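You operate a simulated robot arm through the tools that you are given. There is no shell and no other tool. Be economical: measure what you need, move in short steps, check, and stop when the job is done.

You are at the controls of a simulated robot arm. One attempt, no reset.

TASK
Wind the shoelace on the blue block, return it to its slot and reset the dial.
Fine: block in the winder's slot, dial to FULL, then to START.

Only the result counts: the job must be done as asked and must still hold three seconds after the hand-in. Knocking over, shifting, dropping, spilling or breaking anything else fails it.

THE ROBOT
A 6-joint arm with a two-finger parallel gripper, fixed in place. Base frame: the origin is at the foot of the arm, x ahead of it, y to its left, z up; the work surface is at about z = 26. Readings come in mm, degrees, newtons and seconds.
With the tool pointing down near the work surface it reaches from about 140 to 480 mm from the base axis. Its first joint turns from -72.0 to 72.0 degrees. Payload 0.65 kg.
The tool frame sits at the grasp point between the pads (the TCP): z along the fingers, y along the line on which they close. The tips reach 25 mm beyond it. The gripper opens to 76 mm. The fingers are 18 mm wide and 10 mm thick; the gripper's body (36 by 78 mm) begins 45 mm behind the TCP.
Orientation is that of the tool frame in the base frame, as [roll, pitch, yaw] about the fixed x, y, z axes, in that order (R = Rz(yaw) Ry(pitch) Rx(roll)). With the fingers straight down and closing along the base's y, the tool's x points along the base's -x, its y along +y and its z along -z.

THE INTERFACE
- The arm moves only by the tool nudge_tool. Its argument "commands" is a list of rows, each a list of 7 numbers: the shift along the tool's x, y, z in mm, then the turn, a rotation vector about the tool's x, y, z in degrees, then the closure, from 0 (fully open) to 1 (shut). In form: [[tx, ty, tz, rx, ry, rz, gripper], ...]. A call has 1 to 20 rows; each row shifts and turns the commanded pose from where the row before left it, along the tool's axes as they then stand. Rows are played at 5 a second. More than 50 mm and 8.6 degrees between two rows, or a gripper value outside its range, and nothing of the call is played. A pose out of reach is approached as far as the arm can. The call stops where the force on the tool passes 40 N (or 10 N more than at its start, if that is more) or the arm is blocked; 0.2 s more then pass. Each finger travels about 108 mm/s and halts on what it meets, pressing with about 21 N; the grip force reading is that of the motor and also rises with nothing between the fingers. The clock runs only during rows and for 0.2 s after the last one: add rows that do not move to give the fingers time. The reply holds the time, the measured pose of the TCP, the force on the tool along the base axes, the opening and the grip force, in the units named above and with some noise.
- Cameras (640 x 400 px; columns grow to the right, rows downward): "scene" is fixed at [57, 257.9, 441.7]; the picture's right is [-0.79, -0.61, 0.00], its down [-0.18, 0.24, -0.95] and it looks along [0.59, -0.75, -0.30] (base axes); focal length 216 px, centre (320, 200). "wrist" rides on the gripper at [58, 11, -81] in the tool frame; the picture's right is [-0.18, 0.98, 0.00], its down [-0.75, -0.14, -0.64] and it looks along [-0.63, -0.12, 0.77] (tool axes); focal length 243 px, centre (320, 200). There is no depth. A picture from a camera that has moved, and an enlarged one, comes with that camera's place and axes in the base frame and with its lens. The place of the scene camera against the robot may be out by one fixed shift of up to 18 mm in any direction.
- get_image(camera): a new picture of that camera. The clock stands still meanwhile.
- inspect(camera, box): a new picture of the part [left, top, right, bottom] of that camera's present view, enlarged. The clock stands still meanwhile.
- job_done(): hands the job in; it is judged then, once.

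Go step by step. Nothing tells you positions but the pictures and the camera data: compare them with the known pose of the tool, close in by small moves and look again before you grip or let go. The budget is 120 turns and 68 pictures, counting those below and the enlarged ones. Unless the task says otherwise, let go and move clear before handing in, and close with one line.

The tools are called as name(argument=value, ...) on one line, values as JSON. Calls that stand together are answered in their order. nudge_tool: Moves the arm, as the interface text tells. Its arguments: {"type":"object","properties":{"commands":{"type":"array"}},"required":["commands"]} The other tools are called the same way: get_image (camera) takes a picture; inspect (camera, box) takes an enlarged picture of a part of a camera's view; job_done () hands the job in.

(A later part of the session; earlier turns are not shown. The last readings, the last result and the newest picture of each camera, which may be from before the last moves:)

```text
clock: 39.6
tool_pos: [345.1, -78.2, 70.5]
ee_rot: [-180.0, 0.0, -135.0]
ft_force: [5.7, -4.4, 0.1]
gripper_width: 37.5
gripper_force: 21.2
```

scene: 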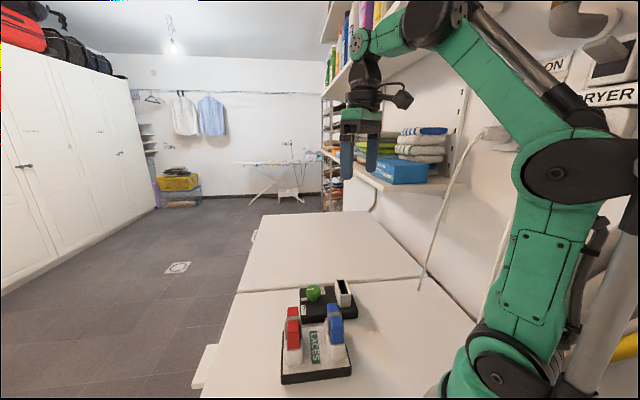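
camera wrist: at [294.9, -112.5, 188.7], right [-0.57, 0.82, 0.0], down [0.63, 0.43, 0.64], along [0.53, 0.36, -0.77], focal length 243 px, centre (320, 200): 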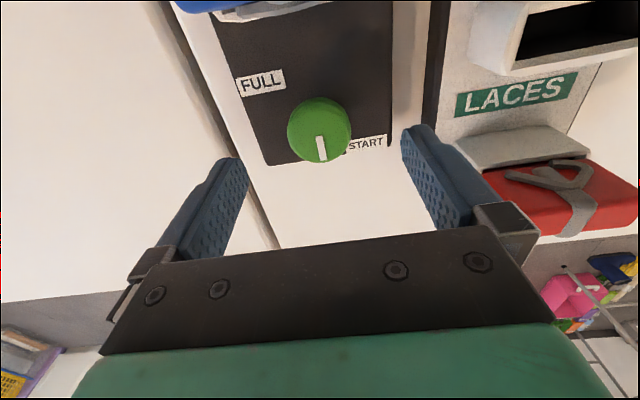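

nudge_tool(commands=[[0, -0.4, 0, 0, 0, 0, 0.7], [0, 0, 0, 0, 0, 4, 0.7], [0, 0, 0, 0, 0, 4, 0.7], [0, 0, 0, 0, 0, 4, 0.7], [0, 0, 0, 0, 0, 4, 0.7], [0, 0, 0, 0, 0, 0, 0.7]])

inspect(camera="wrist", box=[220, 70, 440, 220])

```text
clock: 41.0
tool_pos: [345.8, -77.2, 71.0]
ee_rot: [-180.0, 0.0, -151.0]
ft_force: [-2.8, 10.6, -0.3]
gripper_width: 37.3
gripper_force: 21.4
```

```text
2.67 times, centred on (330, 145) of wrist
camera zoom: at [289.7, -96.7, 152.2], right [-0.32, 0.95, 0.0], down [0.73, 0.24, 0.64], along [0.61, 0.2, -0.77], focal length 647 px, centre (293, 347)
```

zoom: 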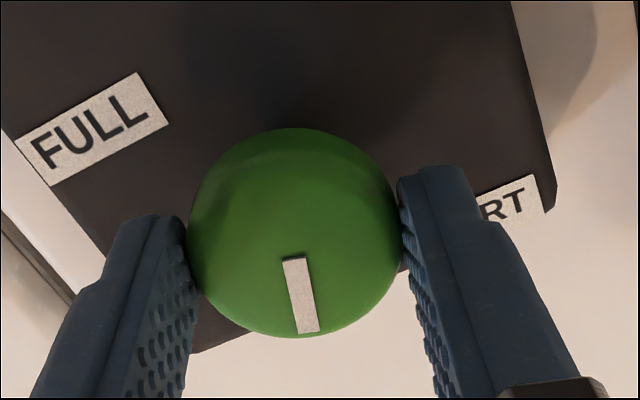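

The knob turns with the tool, and the side-load pattern says the knob axis is about 3 mm further out. I'll open, recentre, re-grip and check the force.

nudge_tool(commands=[[0, 0, 0, 0, 0, 0, 0.35], [-2.9, 0.8, 0, 0, 0, 0, 0.35], [0, 0, 0, 0, 0, 0, 0.5], [0, 0, 0, 0, 0, 0, 0.7], [0, 0, 0, 0, 0, 0, 0.7], [0, 0, 0, 0, 0, 0, 0.7]])

```text
clock: 42.4
tool_pos: [347.7, -76.1, 71.0]
ee_rot: [-179.8, 0.0, -151.0]
ft_force: [7.2, -9.1, -0.1]
gripper_width: 37.4
gripper_force: 21.4
```

nudge_tool(commands=[[0, 0, 0, 0, 0, 0, 0.4], [1.3, -0.4, 0, 0, 0, 0, 0.4], [0, 0, 0, 0, 0, 0, 0.5], [0, 0, 0, 0, 0, 0, 0.7], [0, 0, 0, 0, 0, 0, 0.7], [0, 0, 0, 0, 0, 0, 0.7]])

```text
clock: 43.8
tool_pos: [346.3, -76.2, 69.9]
ee_rot: [179.9, 0.0, -151.0]
ft_force: [0.7, -1.5, -0.9]
gripper_width: 37.3
gripper_force: 20.5
```

Balanced now. I'll turn clockwise in 4° steps and watch the force.

nudge_tool(commands=[[0, 0, 0, 0, 0, 4, 0.7], [0, 0, 0, 0, 0, 4, 0.7], [0, 0, 0, 0, 0, 4, 0.7], [0, 0, 0, 0, 0, 4, 0.7], [0, 0, 0, 0, 0, 4, 0.7], [0, 0, 0, 0, 0, 4, 0.7], [0, 0, 0, 0, 0, 4, 0.7], [0, 0, 0, 0, 0, 0, 0.7]])

inspect(camera="wrist", box=[200, 50, 440, 220])

```text
clock: 45.6
tool_pos: [346.9, -77.8, 69.4]
ee_rot: [-180.0, 0.0, -178.9]
ft_force: [3.1, -2.8, 0.3]
gripper_width: 37.5
gripper_force: 21.1
```

```text
2.35 times, centred on (320, 135) of wrist
camera zoom: at [288.9, -67.4, 152.3], right [0.17, 0.99, 0.0], down [0.76, -0.13, 0.64], along [0.63, -0.11, -0.77], focal length 571 px, centre (320, 353)
```

zoom: 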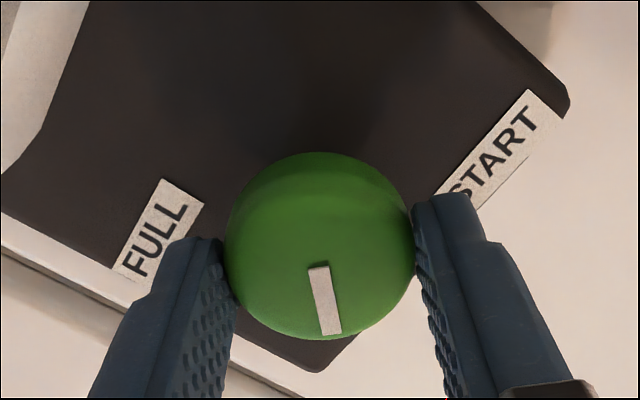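

nudge_tool(commands=[[0, 0, 0, 0, 0, 4, 0.7], [0, 0, 0, 0, 0, 4, 0.7], [0, 0, 0, 0, 0, 4, 0.7], [0, 0, 0, 0, 0, 4, 0.7], [0, 0, 0, 0, 0, 4, 0.7], [0, 0, 0, 0, 0, 4, 0.7], [0, 0, 0, 0, 0, 4, 0.7], [0, 0, 0, 0, 0, 4, 0.7], [0, 0, 0, 0, 0, 4, 0.7], [0, 0, 0, 0, 0, 4, 0.7], [0, 0, 0, 0, 0, 4, 0.7], [0, 0, 0, 0, 0, 0, 0.7]])

inspect(camera="scene", box=[290, 265, 360, 320])

inspect(camera="wrist", box=[200, 50, 440, 220])

```text
clock: 48.2
tool_pos: [346.7, -77.8, 70.6]
ee_rot: [180.0, 0.0, 136.8]
ft_force: [-0.6, -13.3, 12.0]
gripper_width: 37.6
gripper_force: 20.4
```

```text
7.27 times, centred on (325, 292) of scene
camera zoom: at [57.0, 257.9, 441.7], right [-0.79, -0.61, 0.0], down [-0.18, 0.24, -0.95], along [0.59, -0.75, -0.3], focal length 1568 px, centre (284, -473)
```

zoom: 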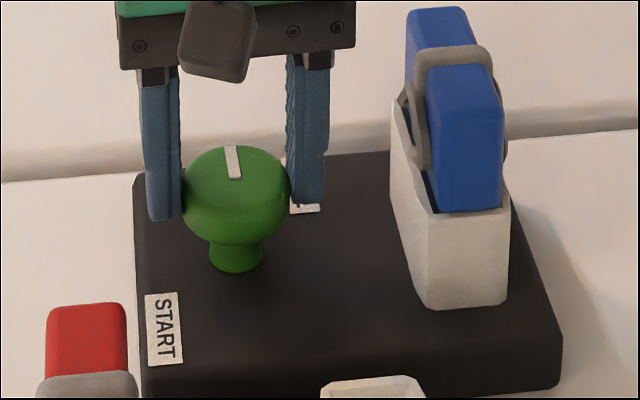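

```text
2.35 times, centred on (320, 135) of wrist
camera zoom: at [312.0, -29.7, 152.3], right [0.81, 0.59, 0.0], down [0.45, -0.62, 0.64], along [0.38, -0.52, -0.77], focal length 571 px, centre (320, 353)
```

zoom: 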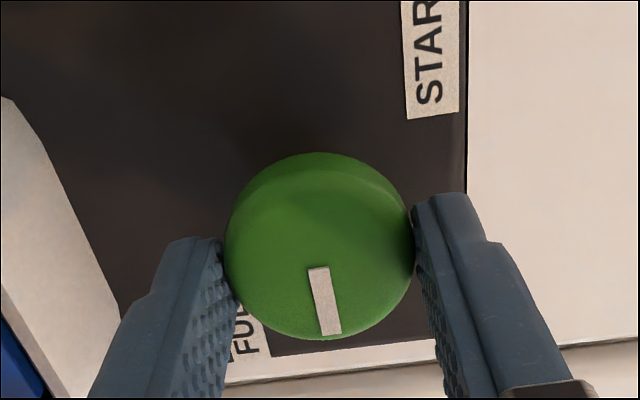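

Turned 88° so far, and the white stub has moved with the knob. A force is building, so I'll turn a little further and look for a stop.

nudge_tool(commands=[[0, 0, 0, 0, 0, 3, 0.7], [0, 0, 0, 0, 0, 3, 0.7], [0, 0, 0, 0, 0, 0, 0.7]])

inspect(camera="wrist", box=[200, 50, 440, 220])

```text
clock: 49.0
tool_pos: [346.3, -77.7, 69.9]
ee_rot: [-180.0, 0.0, 131.0]
ft_force: [-4.1, -11.9, 12.3]
gripper_width: 37.2
gripper_force: 21.3
```

```text
2.35 times, centred on (320, 135) of wrist
camera zoom: at [317.1, -26.4, 152.2], right [0.86, 0.51, 0.0], down [0.39, -0.66, 0.64], along [0.33, -0.56, -0.77], focal length 571 px, centre (320, 353)
```

zoom: 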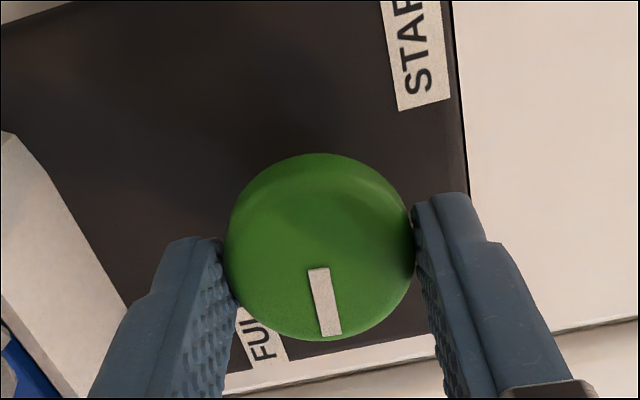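

Still turning freely with the tool. I'll re-grip to shed the side load, then continue.

nudge_tool(commands=[[0, 0, 0, 0, 0, 0, 0.42], [0, 0, 0, 0, 0, 0, 0.42], [0, 0, 0, 0, 0, 0, 0.5], [0, 0, 0, 0, 0, 0, 0.7], [0, 0, 0, 0, 0, 0, 0.7], [0, 0, 0, 0, 0, 0, 0.7]])

nudge_tool(commands=[[0, 0, 0, 0, 0, 4, 0.7], [0, 0, 0, 0, 0, 4, 0.7], [0, 0, 0, 0, 0, 4, 0.7], [0, 0, 0, 0, 0, 4, 0.7], [0, 0, 0, 0, 0, 0, 0.7]])

get_image(camera="wrist")

inspect(camera="scene", box=[290, 265, 360, 320])

```text
clock: 50.4
tool_pos: [346.0, -77.9, 70.7]
ee_rot: [180.0, 0.0, 131.1]
ft_force: [-5.5, -1.6, 0.1]
gripper_width: 37.5
gripper_force: 21.0
```

```text
clock: 51.6
tool_pos: [345.7, -78.1, 70.4]
ee_rot: [-179.9, 0.0, 114.9]
ft_force: [-12.2, -6.6, 0.1]
gripper_width: 37.4
gripper_force: 20.8
```

```text
19 pictures are left
camera wrist: at [332.3, -20.0, 152.3], right [0.97, 0.25, 0.0], down [0.19, -0.74, 0.64], along [0.16, -0.62, -0.77], focal length 243 px, centre (320, 200)
```

wrist: 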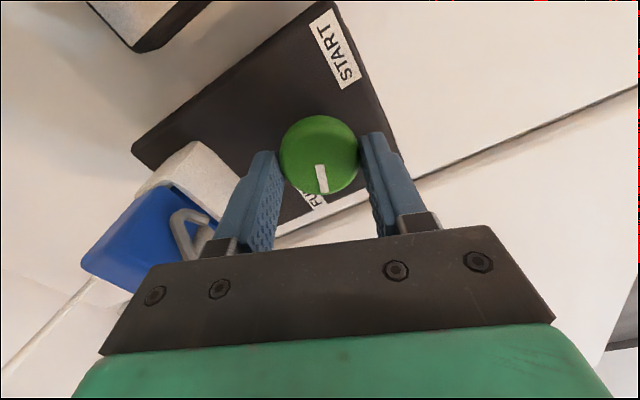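

```text
7.27 times, centred on (325, 292) of scene
camera zoom: at [57.0, 257.9, 441.7], right [-0.79, -0.61, 0.0], down [-0.18, 0.24, -0.95], along [0.59, -0.75, -0.3], focal length 1568 px, centre (284, -473)
```

zoom: 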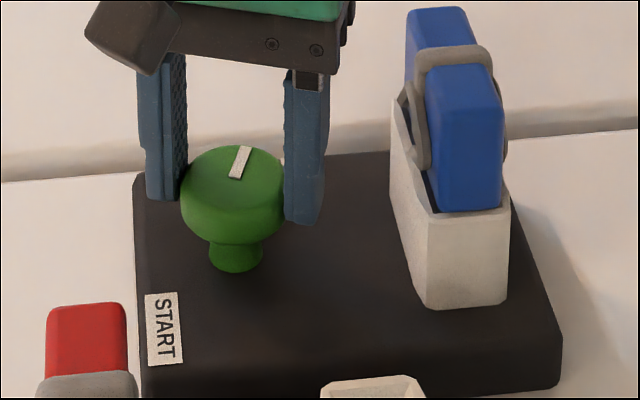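

The pointer has turned 110° and FULL is about 20° further on. I'll trim the side load and continue.

nudge_tool(commands=[[0, -0.5, 0, 0, 0, 0, 0.7], [0, 0, 0, 0, 0, 4, 0.7], [0, 0, 0, 0, 0, 4, 0.7], [0, 0, 0, 0, 0, 4, 0.7], [0, 0, 0, 0, 0, 4, 0.7], [0, 0, 0, 0, 0, 4, 0.7], [0, 0, 0, 0, 0, 0, 0.7]])

inspect(camera="wrist", box=[240, 80, 420, 220])

```text
clock: 53.2
tool_pos: [347.2, -78.2, 71.2]
ee_rot: [-179.9, -0.1, 95.0]
ft_force: [-5.9, -6.3, 0.7]
gripper_width: 37.5
gripper_force: 21.0
```

```text
2.86 times, centred on (330, 150) of wrist
camera zoom: at [352.6, -18.6, 152.4], right [1.0, -0.1, 0.0], down [-0.08, -0.76, 0.64], along [-0.06, -0.64, -0.77], focal length 693 px, centre (291, 343)
```

zoom: 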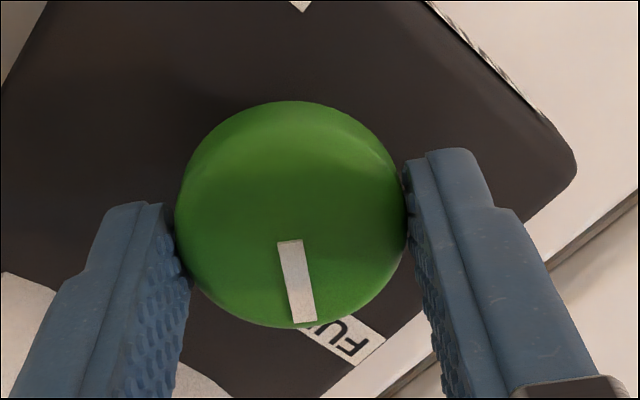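

The pointer is now at about -86°, aimed at the FULL label at about -86.5°. I'll go a few degrees past to feel for a stop, pause, and check from the scene camera.

nudge_tool(commands=[[0, 0, 0, 0, 0, 0, 0.7], [0, 0, 0, 0, 0, 0, 0.7], [0, 0, 0, 0, 0, 0, 0.7], [0, 0, 0, 0, 0, 2, 0.7], [0, 0, 0, 0, 0, 2, 0.7], [0, 0, 0, 0, 0, 0, 0.7], [0, 0, 0, 0, 0, 0, 0.7]])

inspect(camera="scene", box=[290, 255, 370, 320])

```text
clock: 54.8
tool_pos: [346.0, -77.9, 70.2]
ee_rot: [180.0, -0.1, 91.1]
ft_force: [-6.6, -4.9, 6.3]
gripper_width: 37.1
gripper_force: 21.0
```

```text
6.15 times, centred on (330, 288) of scene
camera zoom: at [57.0, 257.9, 441.7], right [-0.79, -0.61, 0.0], down [-0.18, 0.24, -0.95], along [0.59, -0.75, -0.3], focal length 1327 px, centre (258, -338)
```

zoom: 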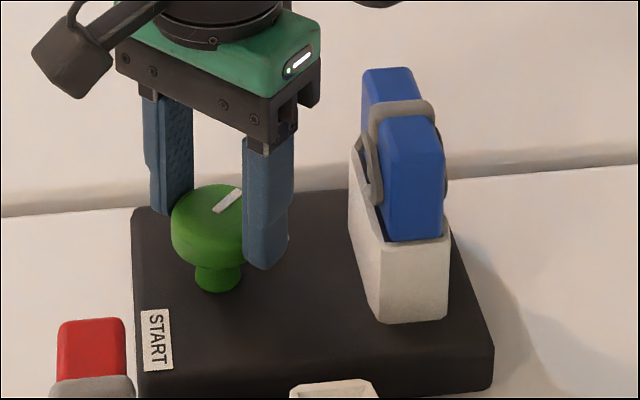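

nudge_tool(commands=[[0, 0, 0, 0, 0, 0, 0.45], [0, 0, 0, 0, 0, 0, 0.2], [0, 0, 0, 0, 0, 0, 0], [0, 0, -10, 0, 0, 0, 0], [0, 0, -15, 0, 0, 0, 0], [0, 0, -20, 0, 0, 0, 0], [0, 0, -20, 0, 0, 0, 0], [0, 0, -20, 0, 0, 0, 0], [0, 0, 0, 0, 0, 0, 0]])

get_image(camera="wrist")

```text
clock: 56.8
tool_pos: [346.2, -78.2, 155.8]
ee_rot: [179.9, 0.0, 91.0]
ft_force: [-0.4, -0.8, 0.4]
gripper_width: 76.1
gripper_force: 0.1
```

```text
15 pictures are left
camera wrist: at [356.2, -19.0, 237.0], right [0.99, -0.17, 0.0], down [-0.13, -0.76, 0.64], along [-0.11, -0.63, -0.77], focal length 243 px, centre (320, 200)
```

wrist: 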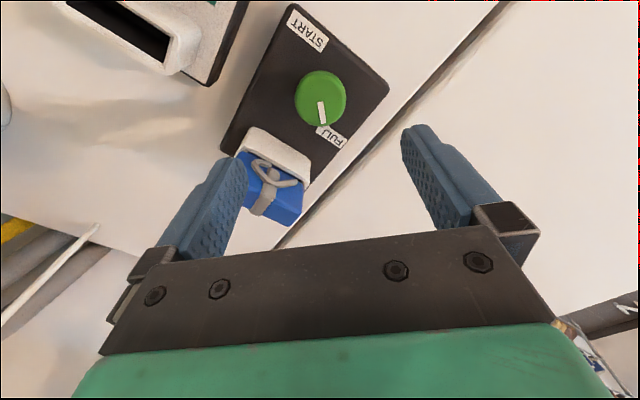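

The pointer is at FULL, within a couple of degrees. Following the order in the task, I'll return the block first. The tool goes back to the block orientation and over the block by reversing my commanded moves exactly.

nudge_tool(commands=[[0, 0, 0, 0, 0, -8, 0], [0, 0, 0, 0, 0, -8, 0], [0, 0, 0, 0, 0, -8, 0], [0, 0, 0, 0, 0, -8, 0], [0, 0, 0, 0, 0, -8, 0], [0, 0, 0, 0, 0, -8, 0], [0, 0, 0, 0, 0, -8, 0], [0, 0, 0, 0, 0, -8, 0], [0, 0, 0, 0, 0, -8, 0], [0, 0, 0, 0, 0, -8, 0], [0, 0, 0, 0, 0, -8, 0], [0, 0, 0, 0, 0, -8, 0], [0, 0, 0, 0, 0, -8, 0], [0, 0, 0, 0, 0, -8, 0], [0, 0, 0, 0, 0, -8, 0], [0, 0, 0, 0, 0, -8, 0], [0, 0, 0, 0, 0, -6, 0], [0, 0, 0, 0, 0, 0, 0]])

nudge_tool(commands=[[12, 0, 0, 0, 0, 0, 0], [12, 0, 0, 0, 0, 0, 0], [12, 0, 0, 0, 0, 0, 0], [12, 0, 0, 0, 0, 0, 0], [12, 1, 0, 0, 0, 0, 0], [12, 0, 0, 0, 0, 0, 0], [0, 0, 10, 0, 0, 0, 0], [0, 0, 10, 0, 0, 0, 0], [0, 0, 10, 0, 0, 0, 0], [0, 0, 10, 0, 0, 0, 0], [0, 0, 0, 0, 0, 0, 0]])

get_image(camera="wrist")

```text
clock: 60.6
tool_pos: [347.4, -78.8, 155.5]
ee_rot: [-180.0, 0.0, -134.9]
ft_force: [0.2, 0.0, -0.3]
gripper_width: 76.2
gripper_force: 0.0
```

```text
clock: 63.0
tool_pos: [295.2, -127.0, 114.6]
ee_rot: [179.9, 0.0, -135.0]
ft_force: [0.3, -0.6, -0.6]
gripper_width: 75.8
gripper_force: 0.1
```

```text
14 pictures are left
camera wrist: at [246.2, -161.2, 196.8], right [-0.57, 0.82, 0.0], down [0.63, 0.43, 0.64], along [0.53, 0.36, -0.77], focal length 243 px, centre (320, 200)
```

wrist: 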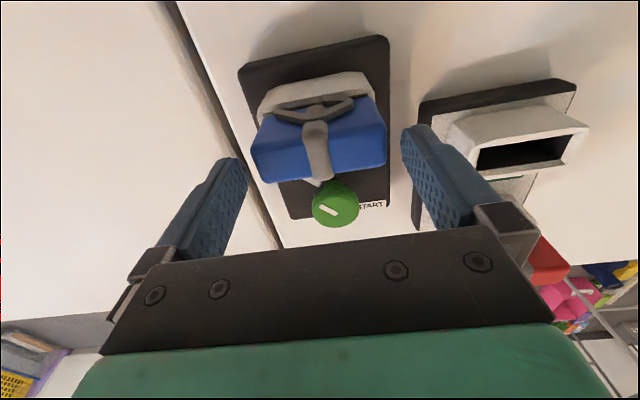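

Back over the block with even gaps. Descend, grip and lift.

nudge_tool(commands=[[0, 0, 8, 0, 0, 0, 0], [0, 0, 8, 0, 0, 0, 0], [0, 0, 8, 0, 0, 0, 0], [0, 0, 0.5, 0, 0, 0, 0], [0, 0, 0, 0, 0, 0, 0.12], [0, 0, 0, 0, 0, 0, 0.18], [0, 0, 0, 0, 0, 0, 0.25], [0, 0, 0, 0, 0, 0, 0.4], [0, 0, 0, 0, 0, 0, 0.4], [0, 0, 0, 0, 0, 0, 0.4]])

```text
clock: 65.2
tool_pos: [295.6, -127.8, 89.6]
ee_rot: [180.0, -0.1, -135.0]
ft_force: [0.4, -0.6, 0.3]
gripper_width: 61.6
gripper_force: 21.4
```

nudge_tool(commands=[[0, 0, -3, 0, 0, 0, 0.4], [0, 0, -5, 0, 0, 0, 0.4], [0, 0, -8, 0, 0, 0, 0.4], [0, 0, -8, 0, 0, 0, 0.4], [0, 0, -8, 0, 0, 0, 0.4], [0, 0, -8, 0, 0, 0, 0.4], [0, 0, -8, 0, 0, 0, 0.4], [0, 0, -8, 0, 0, 0, 0.4], [0, 0, -8, 0, 0, 0, 0.4], [0, 0, -8, 0, 0, 0, 0.4], [0, 0, -8, 0, 0, 0, 0.4], [0, 0, 0, 0, 0, 0, 0.4]])

nudge_tool(commands=[[-5.59, 15.51, 0, 0, 0, 0, 0.4], [-5.59, 15.51, 0, 0, 0, 0, 0.4], [-5.59, 15.51, 0, 0, 0, 0, 0.4], [-5.59, 15.51, 0, 0, 0, 0, 0.4], [-5.59, 15.51, 0, 0, 0, 0, 0.4], [-5.59, 15.51, 0, 0, 0, 0, 0.4], [-5.59, 15.51, 0, 0, 0, 0, 0.4], [-5.59, 15.51, 0, 0, 0, 0, 0.4], [0, 0, 0, 0, 0, 0, 0.4]])

inspect(camera="wrist", box=[230, 30, 410, 230])

```text
clock: 67.8
tool_pos: [294.2, -127.5, 169.9]
ee_rot: [-180.0, 0.1, -135.0]
ft_force: [0.4, 0.1, -1.5]
gripper_width: 61.8
gripper_force: 20.9
```

```text
clock: 69.8
tool_pos: [238.1, -8.6, 171.8]
ee_rot: [-180.0, 0.0, -135.1]
ft_force: [1.1, -0.5, -1.6]
gripper_width: 61.7
gripper_force: 21.1
```

```text
2.00 times, centred on (320, 130) of wrist
camera zoom: at [189.5, -41.6, 252.7], right [-0.56, 0.83, 0.0], down [0.63, 0.43, 0.64], along [0.53, 0.36, -0.77], focal length 485 px, centre (320, 340)
```

zoom: 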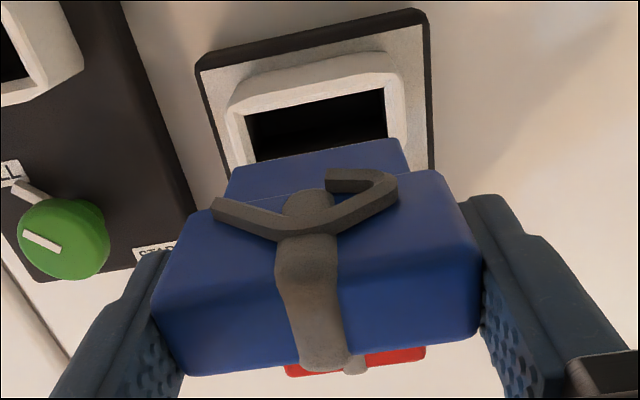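

The view is identical to the reference hover, and the dial's lever sits right at the FULL label. Lowering into the tray slot.

nudge_tool(commands=[[0, 0, 7, 0, 0, 0, 0.4], [0, 0, 7, 0, 0, 0, 0.4], [0, 0, 7, 0, 0, 0, 0.4], [0, 0, 7, 0, 0, 0, 0.4], [0, 0, 7, 0, 0, 0, 0.4], [0, 0, 5, 0, 0, 0, 0.4], [0, 0, 4, 0, 0, 0, 0.4], [0, 0, 3, 0, 0, 0, 0.4], [0, 0, 3, 0, 0, 0, 0.4], [0, 0, 3, 0, 0, 0, 0.4], [0, 0, 3, 0, 0, 0, 0.4], [0, 0, 3, 0, 0, 0, 0.4], [0, 0, 3, 0, 0, 0, 0.4], [0, 0, 3, 0, 0, 0, 0.4], [0, 0, 3, 0, 0, 0, 0.4], [0, 0, 3, 0, 0, 0, 0.4], [0, 0, 3, 0, 0, 0, 0.4], [0, 0, 3, 0, 0, 0, 0.4], [0, 0, 0, 0, 0, 0, 0.4]])

```text
clock: 73.8
tool_pos: [238.6, -7.4, 93.9]
ee_rot: [179.9, -0.1, -135.0]
ft_force: [0.2, -0.6, 0.0]
gripper_width: 61.5
gripper_force: 20.9
```

nudge_tool(commands=[[0, 0, 1, 0, 0, 0, 0.4], [0, 0, 1, 0, 0, 0, 0.4], [0, 0, 1, 0, 0, 0, 0.4], [0, 0, 0.5, 0, 0, 0, 0.4], [0, 0, 0.5, 0, 0, 0, 0.4], [0, 0, 0, 0, 0, 0, 0.4]])

```text
clock: 75.2
tool_pos: [238.4, -9.3, 91.7]
ee_rot: [-180.0, -0.1, -135.1]
ft_force: [-4.1, 4.3, 13.7]
gripper_width: 61.5
gripper_force: 20.8
```

Contact at the expected height. I'll release slowly, rise and look.

nudge_tool(commands=[[0, 0, -0.6, 0, 0, 0, 0.4], [0, 0, 0, 0, 0, 0, 0.18], [0, 0, 0, 0, 0, 0, 0.1], [0, 0, 0, 0, 0, 0, 0], [0, 0, 0, 0, 0, 0, 0], [0, 0, -5, 0, 0, 0, 0], [0, 0, -10, 0, 0, 0, 0], [0, 0, -15, 0, 0, 0, 0], [0, 0, -15, 0, 0, 0, 0], [0, 0, -20, 0, 0, 0, 0], [0, 0, 0, 0, 0, 0, 0]])

inspect(camera="scene", box=[285, 260, 375, 380])

```text
clock: 77.6
tool_pos: [238.1, -8.2, 156.3]
ee_rot: [179.9, 0.0, -134.9]
ft_force: [-1.2, 0.2, 0.3]
gripper_width: 76.1
gripper_force: 0.0
```

```text
3.33 times, centred on (330, 320) of scene
camera zoom: at [57.0, 257.9, 441.7], right [-0.79, -0.61, 0.0], down [-0.18, 0.24, -0.95], along [0.59, -0.75, -0.3], focal length 719 px, centre (287, -200)
```

zoom: 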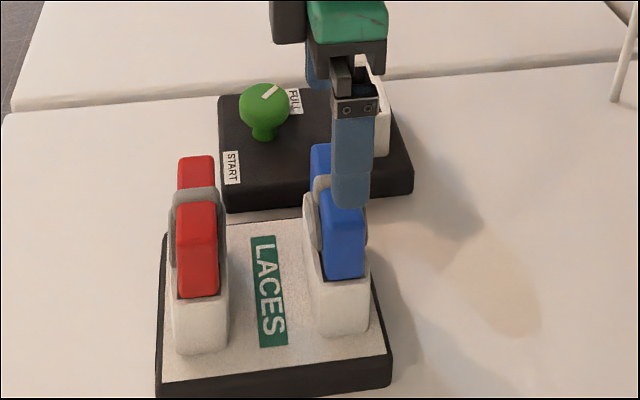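

The block is back in its tray slot. Now to the dial: travel above the knob and turn the tool back to the FULL grip angle.

nudge_tool(commands=[[-3.9, -17.87, 0, 0, 0, 0, 0], [-3.9, -17.87, 0, 0, 0, 0, 0], [-3.9, -17.87, 0, 0, 0, 0, 0], [-3.9, -17.87, 0, 0, 0, 0, 0], [-3.9, -17.87, 0, 0, 0, 0, 0], [-3.9, -17.87, 0, 0, 0, 0, 0], [-3.9, -17.87, 0, 0, 0, 0, 0], [0, 0, 0, 0, 0, 0, 0]])

nudge_tool(commands=[[0, 0, 0, 0, 0, 8, 0], [0, 0, 0, 0, 0, 8, 0], [0, 0, 0, 0, 0, 8, 0], [0, 0, 0, 0, 0, 8, 0], [0, 0, 0, 0, 0, 8, 0], [0, 0, 0, 0, 0, 8, 0], [0, 0, 0, 0, 0, 8, 0], [0, 0, 0, 0, 0, 8, 0], [0, 0, 0, 0, 0, 8, 0], [0, 0, 0, 0, 0, 8, 0], [0, 0, 0, 0, 0, 8, 0], [0, 0, 0, 0, 0, 8, 0], [0, 0, 0, 0, 0, 8, 0], [0, 0, 0, 0, 0, 8, 0], [0, 0, 0, 0, 0, 8, 0], [0, 0, 0, 0, 0, 8, 0], [0, 0, 0, 0, 0, 6, 0], [0, 0, 0, 0, 0, 0, 0]])

inspect(camera="wrist", box=[210, 0, 450, 190])

```text
clock: 79.4
tool_pos: [345.8, -77.5, 155.2]
ee_rot: [-179.9, 0.1, -135.0]
ft_force: [0.9, 0.2, -0.1]
gripper_width: 76.2
gripper_force: 0.0
```

```text
clock: 83.2
tool_pos: [347.5, -78.1, 155.8]
ee_rot: [180.0, 0.0, 90.9]
ft_force: [-0.3, 0.1, -0.4]
gripper_width: 75.9
gripper_force: 0.1
```

```text
2.11 times, centred on (330, 95) of wrist
camera zoom: at [357.1, -19.0, 237.3], right [0.99, -0.17, 0.0], down [-0.13, -0.75, 0.64], along [-0.11, -0.63, -0.77], focal length 511 px, centre (299, 421)
```

zoom: 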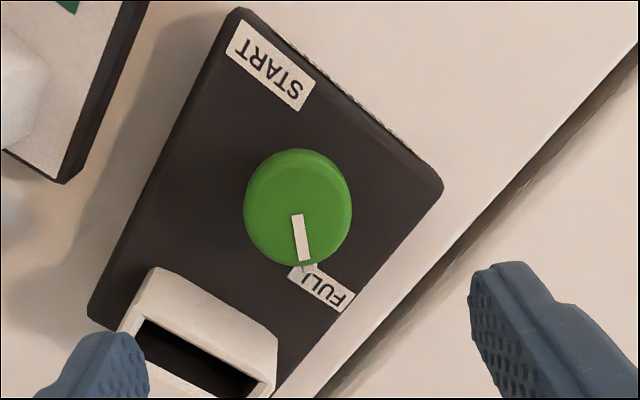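

Aligned over the knob. Descend and grip.

nudge_tool(commands=[[0, 0, 15, 0, 0, 0, 0], [0, 0, 15, 0, 0, 0, 0], [0, 0, 15, 0, 0, 0, 0], [0, 0, 15, 0, 0, 0, 0], [0, 0, 10, 0, 0, 0, 0], [0, 0, 10, 0, 0, 0, 0], [0, 0, 5, 0, 0, 0, 0], [0, 0, 0, 0, 0, 0, 0.3], [0, 0, 0, 0, 0, 0, 0.42], [0, 0, 0, 0, 0, 0, 0.5], [0, 0, 0, 0, 0, 0, 0.65], [0, 0, 0, 0, 0, 0, 0.7], [0, 0, 0, 0, 0, 0, 0.7]])

```text
clock: 86.0
tool_pos: [346.6, -76.9, 71.2]
ee_rot: [-179.9, 0.0, 91.0]
ft_force: [-6.1, -0.5, -0.6]
gripper_width: 37.4
gripper_force: 20.4
```

nudge_tool(commands=[[0, -0.3, 0, 0, 0, 0, 0.7], [0, 0, 0, 0, 0, -4, 0.7], [0, 0, 0, 0, 0, -4, 0.7], [0, 0, 0, 0, 0, -4, 0.7], [0, 0, 0, 0, 0, -4, 0.7], [0, 0, 0, 0, 0, -4, 0.7], [0, 0, 0, 0, 0, -4, 0.7], [0, 0, 0, 0, 0, -4, 0.7], [0, 0, 0, 0, 0, -4, 0.7], [0, 0, 0, 0, 0, -4, 0.7], [0, 0, 0, 0, 0, -4, 0.7], [0, 0, 0, 0, 0, -4, 0.7], [0, 0, 0, 0, 0, 0, 0.7]])

```text
clock: 88.8
tool_pos: [346.4, -78.8, 70.3]
ee_rot: [180.0, 0.1, 135.2]
ft_force: [7.6, 5.3, 15.4]
gripper_width: 37.3
gripper_force: 20.9
```

nudge_tool(commands=[[0, 0, 0, 0, 0, 0, 0.42], [0, 0.3, 0, 0, 0, 0, 0.42], [0, 0, 0, 0, 0, 0, 0.5], [0, 0, 0, 0, 0, 0, 0.7], [0, 0, 0, 0, 0, 0, 0.7], [0, 0, 0, 0, 0, -4, 0.7], [0, 0, 0, 0, 0, -4, 0.7], [0, 0, 0, 0, 0, -4, 0.7], [0, 0, 0, 0, 0, -4, 0.7], [0, 0, 0, 0, 0, -4, 0.7], [0, 0, 0, 0, 0, -4, 0.7], [0, 0, 0, 0, 0, -4, 0.7], [0, 0, 0, 0, 0, -4, 0.7], [0, 0, 0, 0, 0, -4, 0.7], [0, 0, 0, 0, 0, -4, 0.7], [0, 0, 0, 0, 0, 0, 0.7]])

inspect(camera="wrist", box=[200, 50, 440, 220])

```text
clock: 92.2
tool_pos: [346.8, -78.3, 70.6]
ee_rot: [179.9, -0.1, 175.1]
ft_force: [3.0, 8.7, 10.6]
gripper_width: 37.5
gripper_force: 20.8
```

```text
2.35 times, centred on (320, 135) of wrist
camera zoom: at [289.6, -61.5, 152.4], right [0.27, 0.96, 0.0], down [0.74, -0.2, 0.64], along [0.62, -0.17, -0.77], focal length 571 px, centre (320, 353)
```

zoom: 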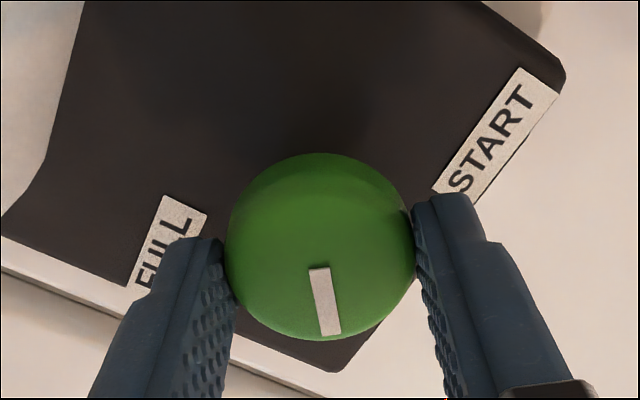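

nudge_tool(commands=[[0, 0, 0, 0, 0, 0, 0.42], [0, 0.2, 0, 0, 0, 0, 0.42], [0, 0, 0, 0, 0, 0, 0.5], [0, 0, 0, 0, 0, 0, 0.7], [0, 0, 0, 0, 0, 0, 0.7], [0, 0, 0, 0, 0, -4, 0.7], [0, 0, 0, 0, 0, -4, 0.7], [0, 0, 0, 0, 0, -4, 0.7], [0, 0, 0, 0, 0, -4, 0.7], [0, 0, 0, 0, 0, -4, 0.7], [0, 0, 0, 0, 0, -4, 0.7], [0, 0, 0, 0, 0, -4, 0.7], [0, 0, 0, 0, 0, -4, 0.7], [0, 0, 0, 0, 0, -4, 0.7], [0, 0, 0, 0, 0, -4, 0.7], [0, 0, 0, 0, 0, -4, 0.7], [0, 0, 0, 0, 0, -4, 0.7], [0, 0, 0, 0, 0, 0, 0.7]])

```text
clock: 96.0
tool_pos: [346.5, -77.4, 71.2]
ee_rot: [179.9, -0.1, -136.9]
ft_force: [-9.6, 7.4, 4.4]
gripper_width: 37.1
gripper_force: 21.1
```

Pointer is at about +43°. I'll open, turn the tool back 64°, re-grip and finish the turn toward START.

nudge_tool(commands=[[0, 0, 0, 0, 0, 0, 0.3], [0, 0, 0, 0, 0, 0, 0.3], [0, 0, 0, 0, 0, 8, 0.3], [0, 0, 0, 0, 0, 8, 0.3], [0, 0, 0, 0, 0, 8, 0.3], [0, 0, 0, 0, 0, 8, 0.3], [0, 0, 0, 0, 0, 8, 0.3], [0, 0, 0, 0, 0, 8, 0.3], [0, 0, 0, 0, 0, 8, 0.3], [0, 0, 0, 0, 0, 8, 0.3], [0, 0, 0, 0, 0, 0, 0.42], [0, 0, 0, 0, 0, 0, 0.5], [0, 0, 0, 0, 0, 0, 0.7], [0, 0, 0, 0, 0, 0, 0.7], [0, 0, 0, 0, 0, 0, 0.7]])

inspect(camera="wrist", box=[200, 50, 440, 220])

```text
clock: 99.2
tool_pos: [347.5, -76.9, 71.6]
ee_rot: [-180.0, 0.0, 159.1]
ft_force: [-1.9, -2.6, 0.5]
gripper_width: 37.3
gripper_force: 20.9
```

```text
2.35 times, centred on (320, 135) of wrist
camera zoom: at [296.3, -46.2, 152.4], right [0.52, 0.85, 0.0], down [0.65, -0.4, 0.64], along [0.55, -0.34, -0.77], focal length 571 px, centre (320, 353)
```

zoom: 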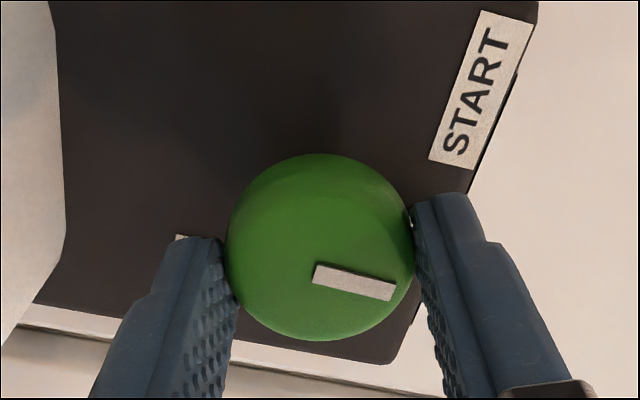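

Pointer reads 44.5° and the START label 93.6°, so I'll turn 49° anticlockwise while watching for a stop.

nudge_tool(commands=[[0, 0, 0, 0, 0, -4, 0.7], [0, 0, 0, 0, 0, -4, 0.7], [0, 0, 0, 0, 0, -4, 0.7], [0, 0, 0, 0, 0, -4, 0.7], [0, 0, 0, 0, 0, -4, 0.7], [0, 0, 0, 0, 0, -4, 0.7], [0, 0, 0, 0, 0, 0, 0.7]])

inspect(camera="wrist", box=[200, 50, 440, 220])

```text
clock: 100.8
tool_pos: [346.6, -76.4, 70.4]
ee_rot: [179.9, -0.1, -176.9]
ft_force: [-0.2, -1.5, 0.0]
gripper_width: 37.2
gripper_force: 21.1
```

```text
2.35 times, centred on (320, 135) of wrist
camera zoom: at [288.3, -69.4, 152.2], right [0.13, 0.99, 0.0], down [0.76, -0.1, 0.64], along [0.64, -0.08, -0.77], focal length 571 px, centre (320, 353)
```

zoom: 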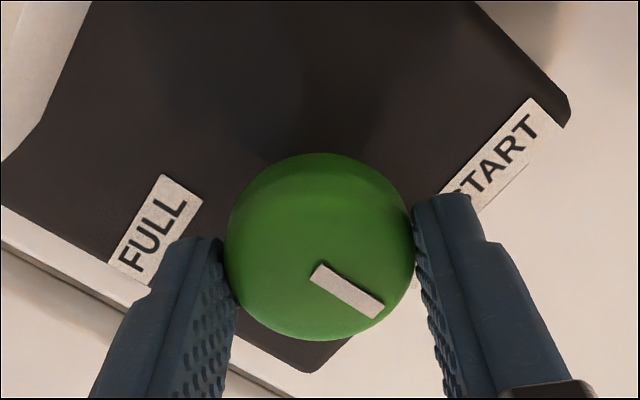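

The knob lagged and only reached about 50°, so there may be a stop. I'll re-grip and try again to tell a stop from a slip.

nudge_tool(commands=[[0, 0, 0, 0, 0, 0, 0.42], [0, 0, 0, 0, 0, 0, 0.42], [0, 0, 0, 0, 0, 0, 0.5], [0, 0, 0, 0, 0, 0, 0.7], [0, 0, 0, 0, 0, 0, 0.7], [0, 0, 0, 0, 0, 0, 0.7], [0, 0, 0, 0, 0, -2, 0.7], [0, 0, 0, 0, 0, -2, 0.7], [0, 0, 0, 0, 0, -2, 0.7], [0, 0, 0, 0, 0, -2, 0.7], [0, 0, 0, 0, 0, -2, 0.7], [0, 0, 0, 0, 0, -2, 0.7], [0, 0, 0, 0, 0, 0, 0.7]])

inspect(camera="wrist", box=[200, 50, 440, 220])

```text
clock: 103.6
tool_pos: [345.8, -77.2, 70.3]
ee_rot: [-179.9, 0.0, -164.9]
ft_force: [-0.9, 1.5, 0.8]
gripper_width: 37.4
gripper_force: 20.4
```

```text
2.35 times, centred on (320, 135) of wrist
camera zoom: at [287.7, -81.7, 152.5], right [-0.08, 1.0, 0.0], down [0.76, 0.06, 0.64], along [0.64, 0.05, -0.77], focal length 571 px, centre (320, 353)
```

zoom: 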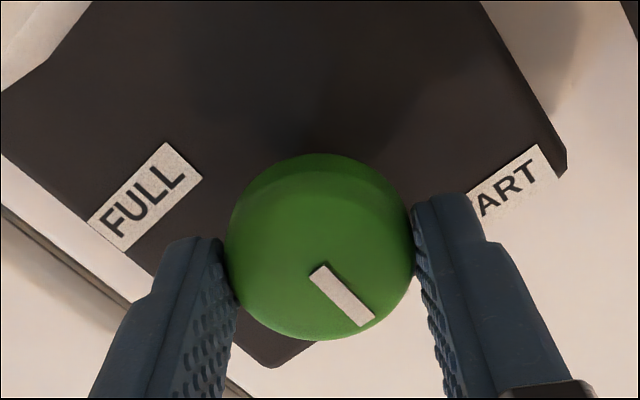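

There is a real stop at the pointer's original angle (about 45°), so START is that position and its label just sits beside it. FULL may therefore also be at a stop I haven't felt. I'll turn clockwise again to find out where that end stop is.

nudge_tool(commands=[[0, 0, 0, 0, 0, 0, 0.42], [0, 0, 0, 0, 0, 0, 0.5], [0, 0, 0, 0, 0, 0, 0.7], [0, 0, 0, 0, 0, 0, 0.7], [0, 0, 0, 0, 0, 4, 0.7], [0, 0, 0, 0, 0, 4, 0.7], [0, 0, 0, 0, 0, 4, 0.7], [0, 0, 0, 0, 0, 4, 0.7], [0, 0, 0, 0, 0, 4, 0.7], [0, 0, 0, 0, 0, 4, 0.7], [0, 0, 0, 0, 0, 4, 0.7], [0, 0, 0, 0, 0, 4, 0.7], [0, 0, 0, 0, 0, 4, 0.7], [0, 0, 0, 0, 0, 4, 0.7], [0, 0, 0, 0, 0, 4, 0.7], [0, 0, 0, 0, 0, 4, 0.7], [0, 0, 0, 0, 0, 0, 0.7]])

nudge_tool(commands=[[0, 0, 0, 0, 0, 0, 0.42], [0, 0, 0, 0, 0, 0, 0.5], [0, 0, 0, 0, 0, 0, 0.7], [0, 0, 0, 0, 0, 0, 0.7], [0, 0, 0, 0, 0, 4, 0.7], [0, 0, 0, 0, 0, 4, 0.7], [0, 0, 0, 0, 0, 4, 0.7], [0, 0, 0, 0, 0, 4, 0.7], [0, 0, 0, 0, 0, 4, 0.7], [0, 0, 0, 0, 0, 4, 0.7], [0, 0, 0, 0, 0, 4, 0.7], [0, 0, 0, 0, 0, 4, 0.7], [0, 0, 0, 0, 0, 4, 0.7], [0, 0, 0, 0, 0, 4, 0.7], [0, 0, 0, 0, 0, 4, 0.7], [0, 0, 0, 0, 0, 4, 0.7], [0, 0, 0, 0, 0, 4, 0.7], [0, 0, 0, 0, 0, 0, 0.7]])

```text
clock: 107.2
tool_pos: [346.9, -78.2, 70.0]
ee_rot: [-180.0, -0.1, 146.9]
ft_force: [-5.1, -3.8, 14.4]
gripper_width: 37.3
gripper_force: 21.1
```

```text
clock: 111.0
tool_pos: [345.6, -78.1, 70.7]
ee_rot: [-180.0, -0.1, 95.0]
ft_force: [-16.2, -0.3, 0.4]
gripper_width: 37.0
gripper_force: 21.2
```

nudge_tool(commands=[[0, 0, 0, 0, 0, 0, 0.3], [0, 0, 0, 0, 0, -8, 0.3], [0, 0, 0, 0, 0, -8, 0.3], [0, 0, 0, 0, 0, -8, 0.3], [0, 0, 0, 0, 0, -8, 0.3], [0, 0, 0, 0, 0, -8, 0.3], [0, 0, 0, 0, 0, -8, 0.3], [0, 0, 0, 0, 0, -8, 0.3], [0, 0, 0, 0, 0, -8, 0.3], [0, 0, 0, 0, 0, -8, 0.3], [0, 0, 0, 0, 0, -8, 0.3], [0, 0, 0, 0, 0, -8, 0.3], [0, 0, 0, 0, 0, -8, 0.3], [0, 0, 0, 0, 0, 0, 0.42], [0, 0, 0, 0, 0, 0, 0.5], [0, 0, 0, 0, 0, 0, 0.7], [0, 0, 0, 0, 0, 0, 0.7], [0, 0, 0, 0, 0, 0, 0.7]])

nudge_tool(commands=[[0, 0, 0, 0, 0, 4, 0.7], [0, 0, 0, 0, 0, 4, 0.7], [0, 0, 0, 0, 0, 4, 0.7], [0, 0, 0, 0, 0, 4, 0.7], [0, 0, 0, 0, 0, 4, 0.7], [0, 0, 0, 0, 0, 4, 0.7], [0, 0, 0, 0, 0, 4, 0.7], [0, 0, 0, 0, 0, 4, 0.7], [0, 0, 0, 0, 0, 4, 0.7], [0, 0, 0, 0, 0, 4, 0.7], [0, 0, 0, 0, 0, 4, 0.7], [0, 0, 0, 0, 0, 4, 0.7], [0, 0, 0, 0, 0, 0, 0.7]])

inspect(camera="wrist", box=[200, 50, 440, 220])

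```text
clock: 114.8
tool_pos: [346.8, -77.6, 70.5]
ee_rot: [-179.9, 0.0, -169.0]
ft_force: [-1.7, 5.2, 1.3]
gripper_width: 37.3
gripper_force: 20.9
```

```text
clock: 117.6
tool_pos: [346.4, -77.1, 70.3]
ee_rot: [179.9, 0.0, 143.0]
ft_force: [1.3, 0.1, -0.5]
gripper_width: 37.3
gripper_force: 20.8
```

```text
2.35 times, centred on (320, 135) of wrist
camera zoom: at [307.0, -33.4, 152.3], right [0.74, 0.67, 0.0], down [0.52, -0.57, 0.64], along [0.43, -0.48, -0.77], focal length 571 px, centre (320, 353)
```

zoom: 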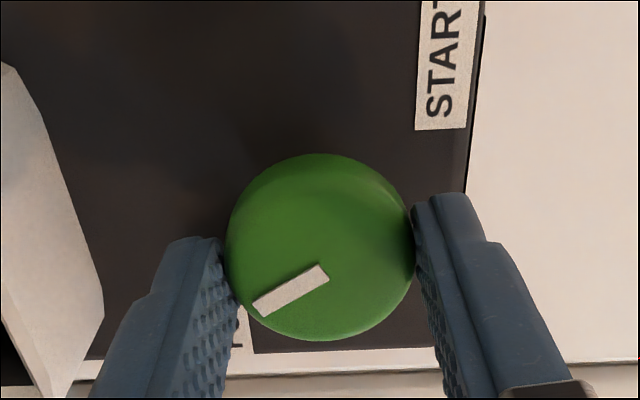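

No stop at 134°; it has passed 150°. I'll continue to find the real end.

nudge_tool(commands=[[0, 0, 0, 0, 0, 4, 0.7], [0, 0, 0, 0, 0, 4, 0.7], [0, 0, 0, 0, 0, 4, 0.7], [0, 0, 0, 0, 0, 4, 0.7], [0, 0, 0, 0, 0, 4, 0.7], [0, 0, 0, 0, 0, 4, 0.7], [0, 0, 0, 0, 0, 4, 0.7], [0, 0, 0, 0, 0, 4, 0.7], [0, 0, 0, 0, 0, 4, 0.7], [0, 0, 0, 0, 0, 4, 0.7], [0, 0, 0, 0, 0, 4, 0.7], [0, 0, 0, 0, 0, 0, 0.7]])

inspect(camera="wrist", box=[200, 50, 440, 220])

```text
clock: 120.2
tool_pos: [347.8, -77.0, 71.4]
ee_rot: [-180.0, 0.0, 98.9]
ft_force: [-12.4, -6.7, -0.1]
gripper_width: 37.6
gripper_force: 20.6
```

```text
2.35 times, centred on (320, 135) of wrist
camera zoom: at [348.6, -17.9, 152.7], right [1.0, -0.03, 0.0], down [-0.02, -0.77, 0.64], along [-0.02, -0.64, -0.77], focal length 571 px, centre (320, 353)
```

zoom: 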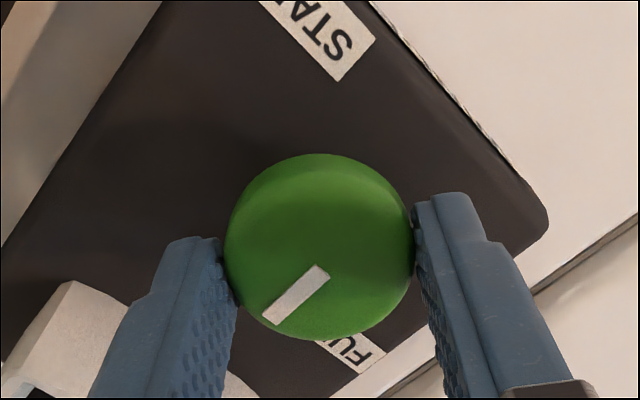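

The true end stop is at about -136°, a full 180° from START, so my earlier 134° did not reach FULL. I need to redo the winding: dial to START first, then block in, then dial to the real FULL stop.

nudge_tool(commands=[[0, 0, 0, 0, 0, 0, 0.42], [0, 0, 0, 0, 0, 0, 0.5], [0, 0, 0, 0, 0, 0, 0.7], [0, 0, 0, 0, 0, 0, 0.7], [0, 0, 0, 0, 0, -4, 0.7], [0, 0, 0, 0, 0, -4, 0.7], [0, 0, 0, 0, 0, -4, 0.7], [0, 0, 0, 0, 0, -4, 0.7], [0, 0, 0, 0, 0, -4, 0.7], [0, 0, 0, 0, 0, -4, 0.7], [0, 0, 0, 0, 0, -4, 0.7], [0, 0, 0, 0, 0, -4, 0.7], [0, 0, 0, 0, 0, -4, 0.7], [0, 0, 0, 0, 0, -4, 0.7], [0, 0, 0, 0, 0, -4, 0.7], [0, 0, 0, 0, 0, -4, 0.7], [0, 0, 0, 0, 0, -4, 0.7], [0, 0, 0, 0, 0, -4, 0.7], [0, 0, 0, 0, 0, -4, 0.7], [0, 0, 0, 0, 0, -4, 0.7]])

nudge_tool(commands=[[0, 0, 0, 0, 0, 0, 0.42], [0, 0, 0, 0, 0, 0, 0.5], [0, 0, 0, 0, 0, 0, 0.7], [0, 0, 0, 0, 0, 0, 0.7], [0, 0, 0, 0, 0, -4, 0.7], [0, 0, 0, 0, 0, -4, 0.7], [0, 0, 0, 0, 0, -4, 0.7], [0, 0, 0, 0, 0, -4, 0.7], [0, 0, 0, 0, 0, -4, 0.7], [0, 0, 0, 0, 0, -4, 0.7], [0, 0, 0, 0, 0, -4, 0.7], [0, 0, 0, 0, 0, -4, 0.7], [0, 0, 0, 0, 0, -4, 0.7], [0, 0, 0, 0, 0, -4, 0.7], [0, 0, 0, 0, 0, -4, 0.7], [0, 0, 0, 0, 0, -4, 0.7], [0, 0, 0, 0, 0, -4, 0.7], [0, 0, 0, 0, 0, -4, 0.7], [0, 0, 0, 0, 0, -4, 0.7], [0, 0, 0, 0, 0, -2, 0.7]])

nudge_tool(commands=[[0, 0, 0, 0, 0, 0, 0.3], [0, 0, 0, 0, 0, 0, 0.3], [0, 0, 0, 0, 0, 8, 0.3], [0, 0, 0, 0, 0, 8, 0.3], [0, 0, 0, 0, 0, 8, 0.3], [0, 0, 0, 0, 0, 8, 0.3], [0, 0, 0, 0, 0, 8, 0.3], [0, 0, 0, 0, 0, 8, 0.3], [0, 0, 0, 0, 0, 8, 0.3], [0, 0, 0, 0, 0, 8, 0.3], [0, 0, 0, 0, 0, 0, 0.42], [0, 0, 0, 0, 0, 0, 0.5], [0, 0, 0, 0, 0, 0, 0.7], [0, 0, 0, 0, 0, 0, 0.7], [0, 0, 0, 0, 0, 0, 0.7]])

nudge_tool(commands=[[0, 0, 0, 0, 0, -4, 0.7], [0, 0, 0, 0, 0, -4, 0.7], [0, 0, 0, 0, 0, -4, 0.7], [0, 0, 0, 0, 0, -4, 0.7], [0, 0, 0, 0, 0, -4, 0.7], [0, 0, 0, 0, 0, -4, 0.7], [0, 0, 0, 0, 0, -4, 0.7], [0, 0, 0, 0, 0, -4, 0.7], [0, 0, 0, 0, 0, -4, 0.7], [0, 0, 0, 0, 0, -4, 0.7], [0, 0, 0, 0, 0, -4, 0.7], [0, 0, 0, 0, 0, -4, 0.7], [0, 0, 0, 0, 0, -4, 0.7], [0, 0, 0, 0, 0, -4, 0.7], [0, 0, 0, 0, 0, -4, 0.7], [0, 0, 0, 0, 0, 0, 0.7]])

```text
clock: 124.4
tool_pos: [347.3, -77.1, 69.5]
ee_rot: [-180.0, -0.2, 163.1]
ft_force: [-1.3, 7.3, -0.1]
gripper_width: 37.5
gripper_force: 21.3
```

```text
clock: 128.6
tool_pos: [346.6, -78.2, 70.1]
ee_rot: [180.0, 0.0, -135.1]
ft_force: [0.4, 5.2, -0.1]
gripper_width: 37.5
gripper_force: 20.9
```

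```text
clock: 131.8
tool_pos: [346.8, -76.9, 70.1]
ee_rot: [179.9, 0.0, 161.0]
ft_force: [0.0, 0.4, 0.5]
gripper_width: 37.1
gripper_force: 21.0
```

```text
clock: 135.2
tool_pos: [346.8, -77.4, 70.6]
ee_rot: [179.9, 0.1, -138.9]
ft_force: [1.1, 12.5, 0.3]
gripper_width: 37.4
gripper_force: 20.5
```

Dial should be back at the START stop. Release, rise, and go back over the blue block by reversing the recorded moves.

nudge_tool(commands=[[0, 0, 0, 0, 0, 0, 0.42], [0, 0, 0, 0, 0, 0, 0.2], [0, 0, 0, 0, 0, 0, 0], [0, 0, -10, 0, 0, 0, 0], [0, 0, -15, 0, 0, 0, 0], [0, 0, -20, 0, 0, 0, 0], [0, 0, -20, 0, 0, 0, 0], [0, 0, -20, 0, 0, 0, 0], [0, 0, 0, 0, 0, -4, 0], [0, 0, 0, 0, 0, 0, 0]])

nudge_tool(commands=[[3.93, 17.83, 0, 0, 0, 0, 0], [3.93, 17.83, 0, 0, 0, 0, 0], [3.93, 17.83, 0, 0, 0, 0, 0], [3.93, 17.83, 0, 0, 0, 0, 0], [3.93, 17.83, 0, 0, 0, 0, 0], [3.93, 17.83, 0, 0, 0, 0, 0], [3.93, 17.83, 0, 0, 0, 0, 0], [0, 0, 10, 0, 0, 0, 0], [0, 0, 10, 0, 0, 0, 0], [0, 0, 10, 0, 0, 0, 0], [0, 0, 10, 0, 0, 0, 0], [0, 0, 0, 0, 0, 0, 0]])

get_image(camera="wrist")

```text
clock: 137.4
tool_pos: [346.6, -77.4, 155.8]
ee_rot: [179.9, 0.0, -135.0]
ft_force: [-0.4, 0.0, 0.2]
gripper_width: 75.9
gripper_force: 0.0
```

```text
clock: 140.0
tool_pos: [239.0, -7.9, 115.0]
ee_rot: [180.0, 0.0, -135.0]
ft_force: [-0.1, -0.5, -0.2]
gripper_width: 75.8
gripper_force: 0.1
```

```text
4 pictures are left
camera wrist: at [190.8, -41.9, 197.2], right [-0.57, 0.82, 0.0], down [0.63, 0.43, 0.64], along [0.53, 0.36, -0.77], focal length 243 px, centre (320, 200)
```

wrist: 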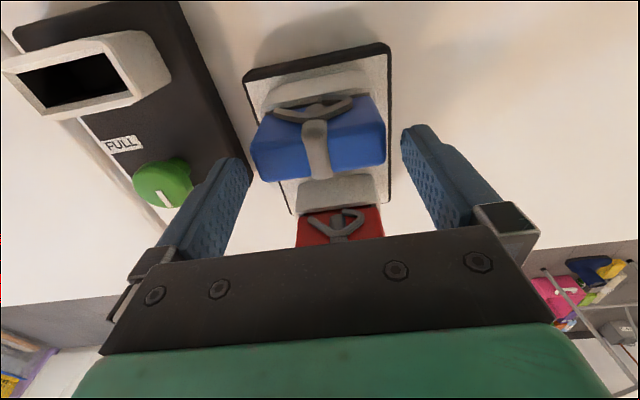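

Back over the block and correctly placed; the dial pointer is at START. Gripping and lifting.

nudge_tool(commands=[[0, 0, 8, 0, 0, 0, 0], [0, 0, 8, 0, 0, 0, 0], [0, 0, 8, 0, 0, 0, 0], [0, 0, 0.8, 0, 0, 0, 0], [0, 0, 0, 0, 0, 0, 0.12], [0, 0, 0, 0, 0, 0, 0.18], [0, 0, 0, 0, 0, 0, 0.25], [0, 0, 0, 0, 0, 0, 0.4], [0, 0, 0, 0, 0, 0, 0.4], [0, 0, 0, 0, 0, 0, 0.4]])

nudge_tool(commands=[[0, 0, -3, 0, 0, 0, 0.4], [0, 0, -5, 0, 0, 0, 0.4], [0, 0, -8, 0, 0, 0, 0.4], [0, 0, -8, 0, 0, 0, 0.4], [0, 0, -8, 0, 0, 0, 0.4], [0, 0, -8, 0, 0, 0, 0.4], [0, 0, -8, 0, 0, 0, 0.4], [0, 0, -8, 0, 0, 0, 0.4], [0, 0, -8, 0, 0, 0, 0.4], [0, 0, -8, 0, 0, 0, 0.4], [0, 0, -8, 0, 0, 0, 0.4], [0, 0, 0, 0, 0, 0, 0.4]])

nudge_tool(commands=[[5.59, -15.51, 0, 0, 0, 0, 0.4], [5.59, -15.51, 0, 0, 0, 0, 0.4], [5.59, -15.51, 0, 0, 0, 0, 0.4], [5.59, -15.51, 0, 0, 0, 0, 0.4], [5.59, -15.51, 0, 0, 0, 0, 0.4], [5.59, -15.51, 0, 0, 0, 0, 0.4], [5.59, -15.51, 0, 0, 0, 0, 0.4], [5.59, -15.51, 0, 0, 0, 0, 0.4], [0, 0, 0, 0, 0, 0, 0.4], [0, 0, 0, 0, 0, 0, 0.4]])

```text
clock: 142.2
tool_pos: [238.9, -8.1, 91.3]
ee_rot: [180.0, 0.1, -135.0]
ft_force: [-0.8, 0.9, -0.5]
gripper_width: 61.5
gripper_force: 20.7
```

```text
clock: 144.8
tool_pos: [238.7, -8.6, 170.6]
ee_rot: [179.9, 0.0, -134.9]
ft_force: [-0.1, 0.1, -0.7]
gripper_width: 61.6
gripper_force: 21.0
```

```text
clock: 147.0
tool_pos: [294.0, -127.7, 172.2]
ee_rot: [-180.0, 0.0, -134.9]
ft_force: [-0.2, 0.0, -1.1]
gripper_width: 61.4
gripper_force: 20.8
```

Now insert into the winder as before, stepping carefully at the end.

nudge_tool(commands=[[0, 0, 7, 0, 0, 0, 0.4], [0, 0, 7, 0, 0, 0, 0.4], [0, 0, 7, 0, 0, 0, 0.4], [0, 0, 7, 0, 0, 0, 0.4], [0, 0, 7, 0, 0, 0, 0.4], [0, 0, 5, 0, 0, 0, 0.4], [0, 0, 3, 0, 0, 0, 0.4], [0, 0, 3, 0, 0, 0, 0.4], [0, 0, 3, 0, 0, 0, 0.4], [0, 0, 3, 0, 0, 0, 0.4], [0, 0, 3, 0, 0, 0, 0.4], [0, 0, 3, 0, 0, 0, 0.4], [0, 0, 3, 0, 0, 0, 0.4], [0, 0, 3, 0, 0, 0, 0.4], [0, 0, 3, 0, 0, 0, 0.4], [0, 0, 3, 0, 0, 0, 0.4], [0, 0, 3, 0, 0, 0, 0.4], [0, 0, 3, 0, 0, 0, 0.4], [0, 0, 0, 0, 0, 0, 0.4]])

```text
clock: 151.0
tool_pos: [294.5, -129.0, 94.5]
ee_rot: [180.0, 0.0, -135.0]
ft_force: [-1.0, 0.5, -0.8]
gripper_width: 61.6
gripper_force: 21.3
```

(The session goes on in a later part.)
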